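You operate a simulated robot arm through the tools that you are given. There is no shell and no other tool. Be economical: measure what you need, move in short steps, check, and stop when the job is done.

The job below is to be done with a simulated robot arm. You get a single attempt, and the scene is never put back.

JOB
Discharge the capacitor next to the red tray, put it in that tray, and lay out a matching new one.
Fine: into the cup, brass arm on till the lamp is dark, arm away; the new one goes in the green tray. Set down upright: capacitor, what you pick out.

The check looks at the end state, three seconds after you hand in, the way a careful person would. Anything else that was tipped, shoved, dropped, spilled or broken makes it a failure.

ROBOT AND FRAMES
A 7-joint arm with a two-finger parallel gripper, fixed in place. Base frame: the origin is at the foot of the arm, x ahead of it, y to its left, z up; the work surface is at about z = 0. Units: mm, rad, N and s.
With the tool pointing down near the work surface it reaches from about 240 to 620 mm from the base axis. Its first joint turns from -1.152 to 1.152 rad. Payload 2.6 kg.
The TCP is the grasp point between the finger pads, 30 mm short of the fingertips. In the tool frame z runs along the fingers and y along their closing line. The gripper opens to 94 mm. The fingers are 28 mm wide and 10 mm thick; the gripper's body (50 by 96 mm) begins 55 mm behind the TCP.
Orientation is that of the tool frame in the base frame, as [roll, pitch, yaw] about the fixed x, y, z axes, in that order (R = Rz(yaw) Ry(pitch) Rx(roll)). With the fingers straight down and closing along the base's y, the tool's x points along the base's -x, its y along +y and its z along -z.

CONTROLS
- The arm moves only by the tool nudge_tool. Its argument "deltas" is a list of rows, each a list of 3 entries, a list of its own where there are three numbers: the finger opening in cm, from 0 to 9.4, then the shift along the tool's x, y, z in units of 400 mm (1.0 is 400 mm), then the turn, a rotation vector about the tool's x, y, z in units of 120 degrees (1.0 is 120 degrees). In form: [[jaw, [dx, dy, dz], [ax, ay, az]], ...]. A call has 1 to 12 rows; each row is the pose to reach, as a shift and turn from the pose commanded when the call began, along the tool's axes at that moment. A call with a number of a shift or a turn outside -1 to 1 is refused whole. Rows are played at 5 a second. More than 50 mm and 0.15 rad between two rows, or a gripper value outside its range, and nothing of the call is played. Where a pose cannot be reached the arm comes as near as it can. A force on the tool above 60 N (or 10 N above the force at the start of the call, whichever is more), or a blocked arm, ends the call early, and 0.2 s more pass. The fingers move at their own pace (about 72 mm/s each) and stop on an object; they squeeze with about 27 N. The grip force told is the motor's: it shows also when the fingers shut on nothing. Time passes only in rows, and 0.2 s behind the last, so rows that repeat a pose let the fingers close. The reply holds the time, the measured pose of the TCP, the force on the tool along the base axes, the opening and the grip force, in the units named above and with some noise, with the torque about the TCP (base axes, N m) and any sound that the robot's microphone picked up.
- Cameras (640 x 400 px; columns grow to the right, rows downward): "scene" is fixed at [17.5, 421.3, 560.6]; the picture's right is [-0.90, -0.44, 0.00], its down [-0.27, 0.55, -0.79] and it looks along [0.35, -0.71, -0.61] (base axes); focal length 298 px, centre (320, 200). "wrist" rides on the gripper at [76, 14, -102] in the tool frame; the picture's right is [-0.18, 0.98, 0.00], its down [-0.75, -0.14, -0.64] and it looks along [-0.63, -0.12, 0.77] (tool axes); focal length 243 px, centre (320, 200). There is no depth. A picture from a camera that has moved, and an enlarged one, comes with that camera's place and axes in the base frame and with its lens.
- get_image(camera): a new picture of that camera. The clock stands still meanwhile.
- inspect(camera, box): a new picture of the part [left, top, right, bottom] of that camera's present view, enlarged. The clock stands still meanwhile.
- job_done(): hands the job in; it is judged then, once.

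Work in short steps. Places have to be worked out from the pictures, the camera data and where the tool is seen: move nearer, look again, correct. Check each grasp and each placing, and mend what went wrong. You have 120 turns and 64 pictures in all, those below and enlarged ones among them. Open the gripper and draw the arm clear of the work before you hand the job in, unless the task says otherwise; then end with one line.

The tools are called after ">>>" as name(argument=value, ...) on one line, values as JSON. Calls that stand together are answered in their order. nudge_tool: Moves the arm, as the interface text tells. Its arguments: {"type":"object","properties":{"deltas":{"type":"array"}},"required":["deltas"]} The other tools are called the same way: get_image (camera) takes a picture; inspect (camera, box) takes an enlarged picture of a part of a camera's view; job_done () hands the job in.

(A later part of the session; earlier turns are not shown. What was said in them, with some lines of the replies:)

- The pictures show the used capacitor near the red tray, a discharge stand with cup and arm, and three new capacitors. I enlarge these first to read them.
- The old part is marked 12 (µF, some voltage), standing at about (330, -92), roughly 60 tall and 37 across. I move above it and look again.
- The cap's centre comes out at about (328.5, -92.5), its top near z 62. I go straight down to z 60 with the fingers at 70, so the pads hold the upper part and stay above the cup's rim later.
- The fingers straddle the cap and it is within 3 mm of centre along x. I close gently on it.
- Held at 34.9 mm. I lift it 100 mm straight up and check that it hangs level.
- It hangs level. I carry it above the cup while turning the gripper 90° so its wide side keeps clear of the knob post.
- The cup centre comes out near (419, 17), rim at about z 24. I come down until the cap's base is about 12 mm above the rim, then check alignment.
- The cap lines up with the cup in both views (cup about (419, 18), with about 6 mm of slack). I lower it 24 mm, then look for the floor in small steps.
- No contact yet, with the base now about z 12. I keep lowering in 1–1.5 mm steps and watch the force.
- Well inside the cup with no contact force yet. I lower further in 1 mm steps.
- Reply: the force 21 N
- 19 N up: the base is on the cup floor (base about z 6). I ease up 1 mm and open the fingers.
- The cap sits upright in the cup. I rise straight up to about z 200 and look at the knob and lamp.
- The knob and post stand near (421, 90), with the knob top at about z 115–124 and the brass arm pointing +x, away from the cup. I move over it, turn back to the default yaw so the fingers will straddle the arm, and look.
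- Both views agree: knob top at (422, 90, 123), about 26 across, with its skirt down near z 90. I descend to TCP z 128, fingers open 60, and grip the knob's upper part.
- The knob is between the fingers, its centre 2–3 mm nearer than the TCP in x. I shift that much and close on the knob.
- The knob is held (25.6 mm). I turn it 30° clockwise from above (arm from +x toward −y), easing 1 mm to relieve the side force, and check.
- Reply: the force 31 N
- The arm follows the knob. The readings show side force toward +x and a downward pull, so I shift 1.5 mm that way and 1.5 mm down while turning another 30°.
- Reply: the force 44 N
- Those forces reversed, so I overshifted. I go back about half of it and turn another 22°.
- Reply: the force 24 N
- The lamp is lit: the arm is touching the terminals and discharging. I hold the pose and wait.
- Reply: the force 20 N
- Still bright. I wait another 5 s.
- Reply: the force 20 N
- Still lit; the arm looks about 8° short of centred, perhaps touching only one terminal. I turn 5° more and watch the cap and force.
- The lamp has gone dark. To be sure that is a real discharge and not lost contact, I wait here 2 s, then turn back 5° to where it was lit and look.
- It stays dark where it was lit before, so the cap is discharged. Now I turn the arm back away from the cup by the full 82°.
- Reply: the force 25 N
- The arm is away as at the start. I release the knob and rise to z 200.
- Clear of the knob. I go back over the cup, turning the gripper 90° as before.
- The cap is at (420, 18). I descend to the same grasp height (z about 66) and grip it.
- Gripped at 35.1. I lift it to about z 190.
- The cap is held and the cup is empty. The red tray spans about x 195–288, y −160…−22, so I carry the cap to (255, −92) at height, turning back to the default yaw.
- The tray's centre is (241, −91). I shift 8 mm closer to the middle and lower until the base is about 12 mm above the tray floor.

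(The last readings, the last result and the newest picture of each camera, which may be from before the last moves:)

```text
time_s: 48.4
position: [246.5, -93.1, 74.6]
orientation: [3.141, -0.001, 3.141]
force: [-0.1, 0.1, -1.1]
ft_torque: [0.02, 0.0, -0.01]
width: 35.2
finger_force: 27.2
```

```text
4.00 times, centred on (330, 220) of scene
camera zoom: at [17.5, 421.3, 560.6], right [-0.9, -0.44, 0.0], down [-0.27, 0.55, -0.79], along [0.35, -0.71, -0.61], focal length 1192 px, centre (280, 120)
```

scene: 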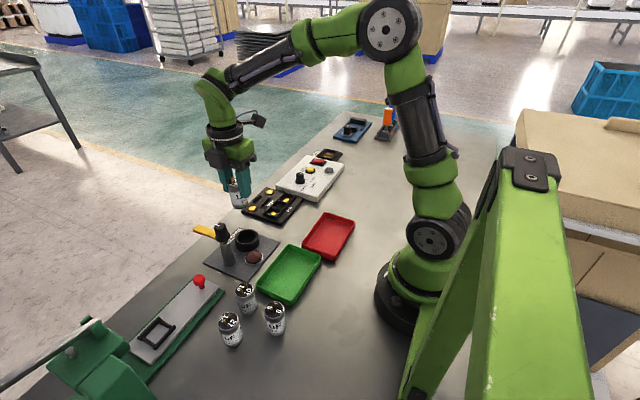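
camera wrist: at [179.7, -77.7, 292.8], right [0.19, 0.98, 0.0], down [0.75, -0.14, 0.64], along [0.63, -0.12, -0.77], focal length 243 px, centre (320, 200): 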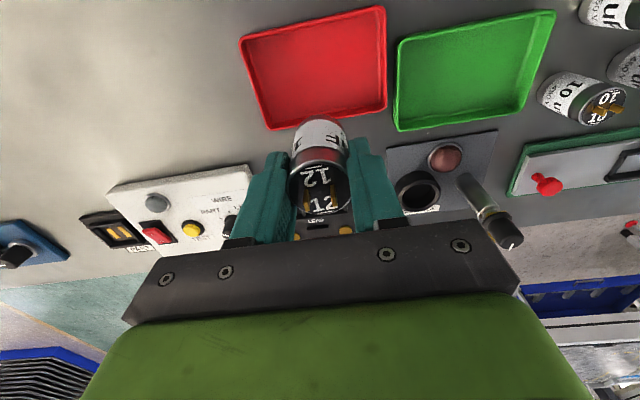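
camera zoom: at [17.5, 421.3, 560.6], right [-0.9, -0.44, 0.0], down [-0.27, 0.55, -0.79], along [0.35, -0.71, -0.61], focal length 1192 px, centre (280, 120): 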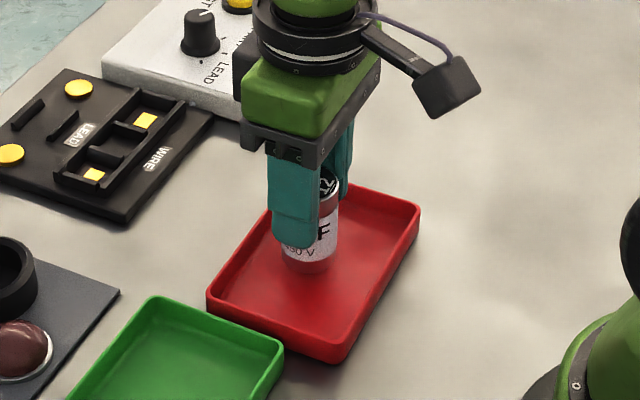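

The cap is inside the tray outline. I lower in small steps to the floor.

>>> nudge_tool(deltas=[[3.0, [0, 0, 0.008], [0, 0, 0]], [3.0, [0, 0, 0.015], [0, 0, 0]], [3.0, [0, 0, 0.02], [0, 0, 0]], [3.0, [0, 0, 0.0225], [0, 0, 0]], [3.0, [0, 0, 0.0225], [0, 0, 0]]])

```text
time_s: 49.6
position: [247.2, -91.6, 64.4]
orientation: [-3.142, 0.0, -3.14]
force: [-0.7, -0.2, 3.2]
ft_torque: [0.01, 0.0, 0.0]
width: 35.2
finger_force: 27.1
```

>>> nudge_tool(deltas=[[3.0, [0, 0, 0.0015], [0, 0, 0]], [3.0, [0, 0, 0.003], [0, 0, 0]], [3.0, [0, 0, 0.003], [0, 0, 0]]])

```text
time_s: 50.4
position: [247.5, -93.4, 64.4]
orientation: [3.141, 0.0, -3.141]
force: [0.4, 1.1, 7.2]
ft_torque: [0.12, 0.01, -0.02]
width: 34.9
finger_force: 27.3
```

7 N of contact: the cap rests on the tray floor. I open and check.

>>> nudge_tool(deltas=[[3.0, [0, 0, -0.001], [0, 0, 0]], [6.0, [0, 0, -0.001], [0, 0, 0]], [6.0, [0, 0, -0.001], [0, 0, 0]], [6.0, [0, 0, -0.001], [0, 0, 0]], [6.0, [0, 0, -0.08], [0, 0, 0]], [6.0, [0, 0, -0.19], [0, 0, 0]], [6.0, [0, 0, -0.3], [0, 0, 0]], [6.0, [0, 0, -0.3], [0, 0, 0]]])

>>> inspect(camera="scene", box=[200, 200, 380, 360])

```text
time_s: 52.2
position: [246.5, -90.8, 184.1]
orientation: [-3.141, 0.001, -3.139]
force: [0.1, -0.2, -0.6]
ft_torque: [0.01, 0.03, -0.02]
width: 60.1
finger_force: 0.0
```

```text
2.50 times, centred on (290, 280) of scene
camera zoom: at [17.4, 421.3, 560.6], right [-0.9, -0.44, 0.0], down [-0.27, 0.55, -0.79], along [0.35, -0.71, -0.61], focal length 745 px, centre (395, 0)
```

zoom: 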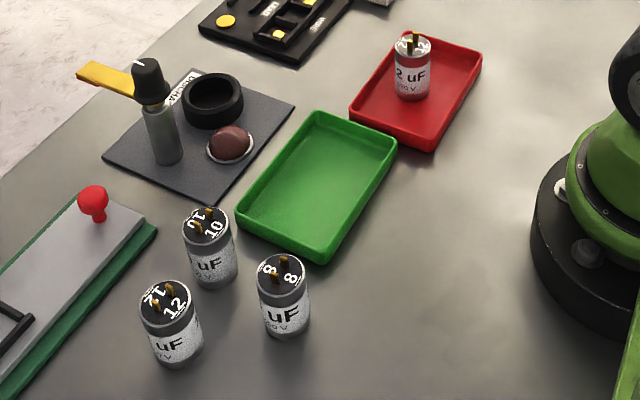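

The old cap stands upright in the red tray. Now I move over the new 12 at about (291, 237), turning the gripper so the fingers close along x, away from its neighbours.

>>> nudge_tool(deltas=[[7.0, [-0.01, 0.074, -0.04], [0, 0, -0.0682]], [7.0, [-0.02, 0.149, -0.04], [0, 0, -0.1364]], [7.0, [-0.03, 0.224, -0.04], [0, 0, -0.2046]], [7.0, [-0.04, 0.298, -0.04], [0, 0, -0.2728]], [7.0, [-0.05, 0.373, -0.04], [0, 0, -0.341]], [7.0, [-0.06, 0.447, -0.04], [0, 0, -0.4092]], [7.0, [-0.07, 0.522, -0.04], [0, 0, -0.4774]], [7.0, [-0.08, 0.596, -0.04], [0, 0, -0.5456]], [7.0, [-0.09, 0.671, -0.04], [0, 0, -0.6138]], [7.0, [-0.1, 0.745, -0.04], [0, 0, -0.682]], [7.0, [-0.111, 0.82, -0.04], [0, 0, -0.75]], [7.0, [-0.111, 0.82, -0.04], [0, 0, -0.75]]])

>>> get_image(camera="wrist")

```text
time_s: 54.8
position: [291.5, 236.0, 198.2]
orientation: [-3.141, 0.0, -1.568]
force: [0.4, -0.2, -0.3]
ft_torque: [-0.02, 0.01, 0.03]
width: 70.1
finger_force: 0.1
```

```text
25 pictures are left
camera wrist: at [279.0, 160.9, 300.1], right [-0.98, 0.18, 0.0], down [0.14, 0.75, 0.64], along [0.12, 0.63, -0.77], focal length 243 px, centre (320, 200)
```

wrist: 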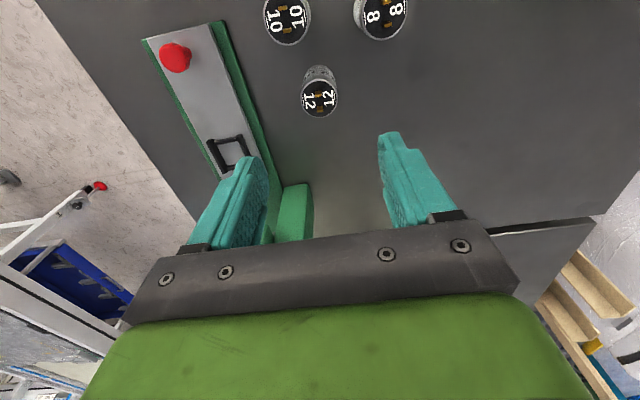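

The new 12 is at about (293, 235.5). Before grasping I read its label to compare with the old one's 450 V.

>>> inspect(camera="scene", box=[212, 305, 252, 350])

>>> inspect(camera="scene", box=[280, 205, 320, 245])

```text
8.89 times, centred on (232, 328) of scene
camera zoom: at [17.4, 421.3, 560.6], right [-0.9, -0.44, 0.0], down [-0.27, 0.55, -0.79], along [0.35, -0.71, -0.61], focal length 2649 px, centre (1102, -933)
```

zoom: 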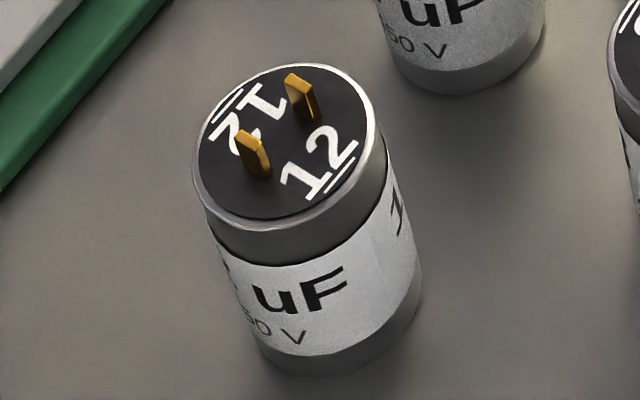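

```text
10.00 times, centred on (300, 225) of scene
camera zoom: at [17.4, 421.3, 560.6], right [-0.9, -0.44, 0.0], down [-0.27, 0.55, -0.79], along [0.35, -0.71, -0.61], focal length 2980 px, centre (520, -50)
```

zoom: 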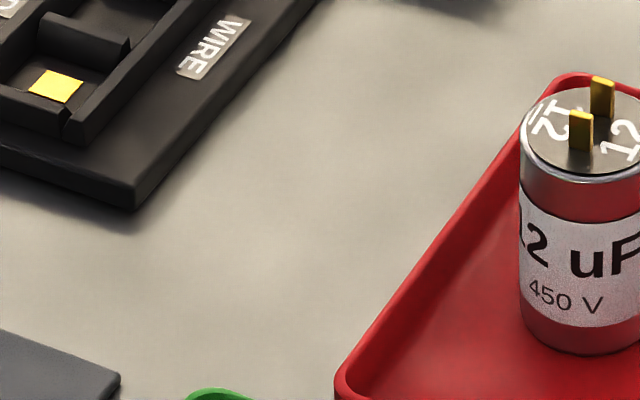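

It is a 12 µF, "…50 V", the only match. I descend to z 60 and check before closing.

>>> nudge_tool(deltas=[[7.0, [0, -0.0042, 0.09], [0, 0, 0]], [7.0, [0, -0.0042, 0.18], [0, 0, 0]], [7.0, [0, -0.0042, 0.26], [0, 0, 0]], [7.0, [0, -0.0042, 0.32], [0, 0, 0]], [7.0, [0, -0.0042, 0.345], [0, 0, 0]], [7.0, [0, -0.0042, 0.345], [0, 0, 0]]])

>>> get_image(camera="wrist")

```text
time_s: 56.2
position: [293.5, 236.3, 59.9]
orientation: [3.141, 0.0, -1.571]
force: [-0.3, 0.1, -0.2]
ft_torque: [-0.01, 0.03, -0.02]
width: 70.0
finger_force: 0.0
```

```text
22 pictures are left
camera wrist: at [280.3, 161.0, 162.6], right [-0.98, 0.18, 0.0], down [0.14, 0.75, 0.64], along [0.12, 0.63, -0.77], focal length 243 px, centre (320, 200)
```

wrist: 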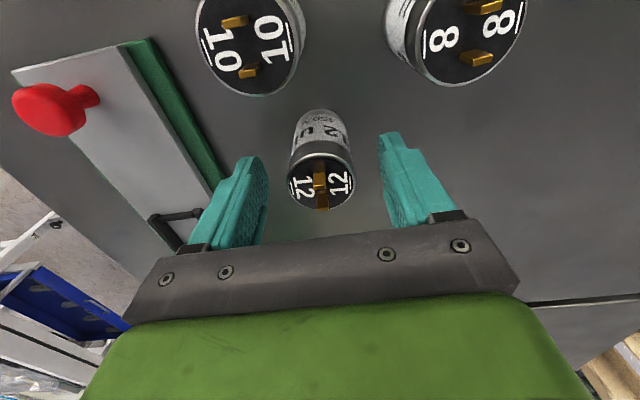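

Centred in x; the cap is about 2 mm less in y. I shift and close.

>>> nudge_tool(deltas=[[7.0, [0.005, 0, 0], [0, 0, 0]], [3.0, [0.005, 0, 0], [0, 0, 0]], [3.0, [0.005, 0, 0], [0, 0, 0]], [3.0, [0.005, 0, 0], [0, 0, 0]], [3.0, [0.005, 0, 0], [0, 0, 0]]])

```text
time_s: 57.4
position: [293.7, 234.3, 62.4]
orientation: [-3.141, 0.001, -1.572]
force: [0.0, -0.8, 1.1]
ft_torque: [-0.01, 0.01, 0.04]
width: 34.7
finger_force: 26.7
```

Gripped at 34.7. I lift straight up 130 mm.

>>> nudge_tool(deltas=[[3.0, [0, 0, -0.03], [0, 0, 0]], [3.0, [0, 0, -0.1], [0, 0, 0]], [3.0, [0, 0, -0.2], [0, 0, 0]], [3.0, [0, 0, -0.29], [0, 0, 0]], [3.0, [0, 0, -0.33], [0, 0, 0]], [3.0, [0, 0, -0.33], [0, 0, 0]]])

>>> nudge_tool(deltas=[[3.0, [0.08, 0.01, 0], [0, 0, 0]], [3.0, [0.17, 0.02, 0], [0, 0, 0]], [3.0, [0.26, 0.03, 0], [0, 0, 0]], [3.0, [0.35, 0.042, 0], [0, 0, 0]], [3.0, [0.43, 0.052, 0], [0, 0, 0]], [3.0, [0.43, 0.052, 0], [0, 0, 0]]])

>>> get_image(camera="wrist")

>>> inspect(camera="scene", box=[200, 180, 360, 350])

```text
time_s: 58.8
position: [293.9, 232.5, 193.0]
orientation: [-3.142, 0.0, -1.57]
force: [0.5, 0.0, -0.5]
ft_torque: [0.02, -0.03, 0.03]
width: 34.9
finger_force: 27.4
```

```text
time_s: 60.2
position: [272.0, 61.0, 194.6]
orientation: [-3.141, 0.0, -1.569]
force: [0.4, 0.7, -0.1]
ft_torque: [0.04, -0.01, -0.04]
width: 34.9
finger_force: 27.0
```

```text
21 pictures are left
camera wrist: at [258.8, -14.6, 295.3], right [-0.98, 0.18, 0.0], down [0.14, 0.75, 0.64], along [0.12, 0.63, -0.77], focal length 243 px, centre (320, 200)
```

wrist: 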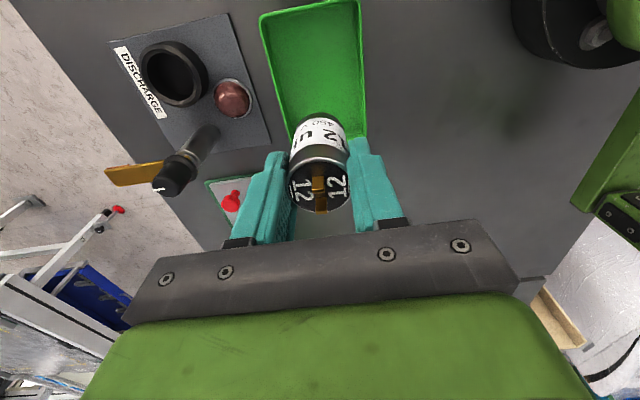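

```text
2.35 times, centred on (280, 265) of scene
camera zoom: at [17.5, 421.3, 560.6], right [-0.9, -0.44, 0.0], down [-0.27, 0.55, -0.79], along [0.35, -0.71, -0.61], focal length 701 px, centre (414, 47)
```

zoom: 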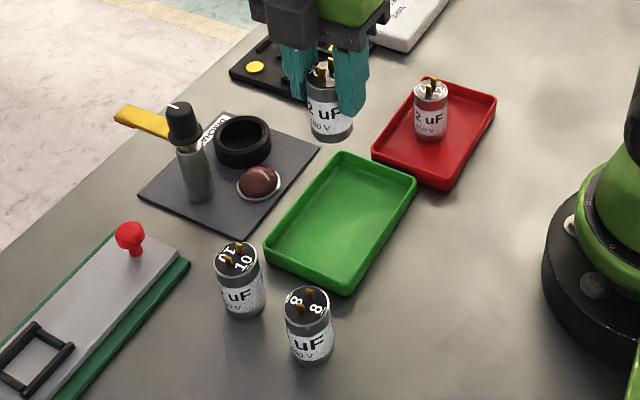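

Held and above the green tray's centre (273, 62). I lower to about 13 mm above the tray floor and check.

>>> nudge_tool(deltas=[[3.0, [0, 0, 0.08], [0, 0, 0]], [3.0, [0, 0, 0.17], [0, 0, 0]], [3.0, [0, 0, 0.24], [0, 0, 0]], [3.0, [0, 0, 0.285], [0, 0, 0]], [3.0, [0, 0, 0.295], [0, 0, 0]], [3.0, [0, 0, 0.295], [0, 0, 0]]])

>>> inspect(camera="scene", box=[230, 190, 350, 310])

```text
time_s: 61.6
position: [273.6, 61.5, 75.7]
orientation: [3.141, -0.001, -1.571]
force: [-0.3, -0.3, -1.5]
ft_torque: [0.01, 0.01, 0.0]
width: 35.0
finger_force: 27.1
```

```text
3.33 times, centred on (290, 250) of scene
camera zoom: at [17.5, 421.3, 560.6], right [-0.9, -0.44, 0.0], down [-0.27, 0.55, -0.79], along [0.35, -0.71, -0.61], focal length 994 px, centre (420, 33)
```

zoom: 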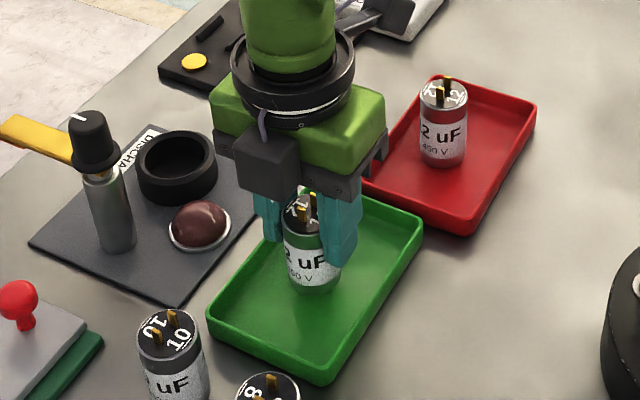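

Inside the tray. I lower in small steps to contact.

>>> nudge_tool(deltas=[[3.0, [0, 0, 0.008], [0, 0, 0]], [3.0, [0, 0, 0.015], [0, 0, 0]], [3.0, [0, 0, 0.021], [0, 0, 0]], [3.0, [0, 0, 0.025], [0, 0, 0]], [3.0, [0, 0, 0.025], [0, 0, 0]]])

```text
time_s: 62.8
position: [273.2, 62.2, 65.5]
orientation: [3.141, 0.0, -1.571]
force: [0.2, 0.5, 0.5]
ft_torque: [0.05, -0.01, 0.03]
width: 34.9
finger_force: 26.7
```

No contact yet, so I lower 2.4 mm more.

>>> nudge_tool(deltas=[[3.0, [0, 0, 0.002], [0, 0, 0]], [3.0, [0, 0, 0.004], [0, 0, 0]], [3.0, [0, 0, 0.006], [0, 0, 0]], [3.0, [0, 0, 0.006], [0, 0, 0]]])

```text
time_s: 63.8
position: [272.8, 62.5, 62.5]
orientation: [-3.14, 0.0, -1.569]
force: [2.0, 1.3, 8.0]
ft_torque: [0.14, 0.0, 0.03]
width: 34.6
finger_force: 26.7
```

8 N: it is on the floor. I open, rise straight up, and look.

>>> nudge_tool(deltas=[[3.0, [0, 0, -0.001], [0, 0, 0]], [6.0, [0, 0, -0.001], [0, 0, 0]], [6.0, [0, 0, -0.001], [0, 0, 0]], [6.0, [0, 0, -0.001], [0, 0, 0]], [6.0, [0, 0, -0.08], [0, 0, 0]], [6.0, [0, 0, -0.19], [0, 0, 0]], [6.0, [0, 0, -0.3], [0, 0, 0]], [6.0, [0, 0, -0.4], [0, 0, 0]], [6.0, [0, 0, -0.5], [0, 0, 0]], [6.0, [0, 0, -0.5], [0, 0, 0]]])

>>> get_image(camera="scene")

>>> inspect(camera="scene", box=[180, 190, 360, 350])

```text
time_s: 66.0
position: [272.4, 61.9, 263.8]
orientation: [-3.141, 0.0, -1.572]
force: [0.0, 0.0, 0.3]
ft_torque: [-0.01, 0.0, 0.01]
width: 60.1
finger_force: 0.1
```

```text
18 pictures are left
```

scene: 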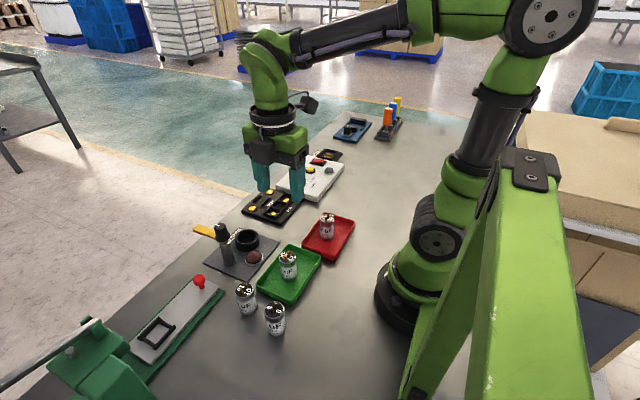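

```text
2.50 times, centred on (270, 270) of scene
camera zoom: at [17.4, 421.3, 560.6], right [-0.9, -0.44, 0.0], down [-0.27, 0.55, -0.79], along [0.35, -0.71, -0.61], focal length 745 px, centre (445, 25)
```

zoom: 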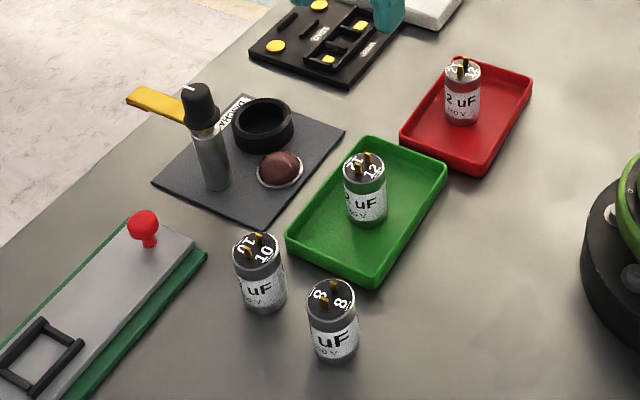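

Both caps stand upright in their trays, the lamp is dark, the brass arm is away, and the gripper is open and clear. I hand the job in.

>>> job_done()

```text
The job is handed in.
```

The old 12 µF capacitor is discharged and upright in the red tray, a matching new 12 µF one stands upright in the green tray, and the brass arm is swung away with the lamp dark.
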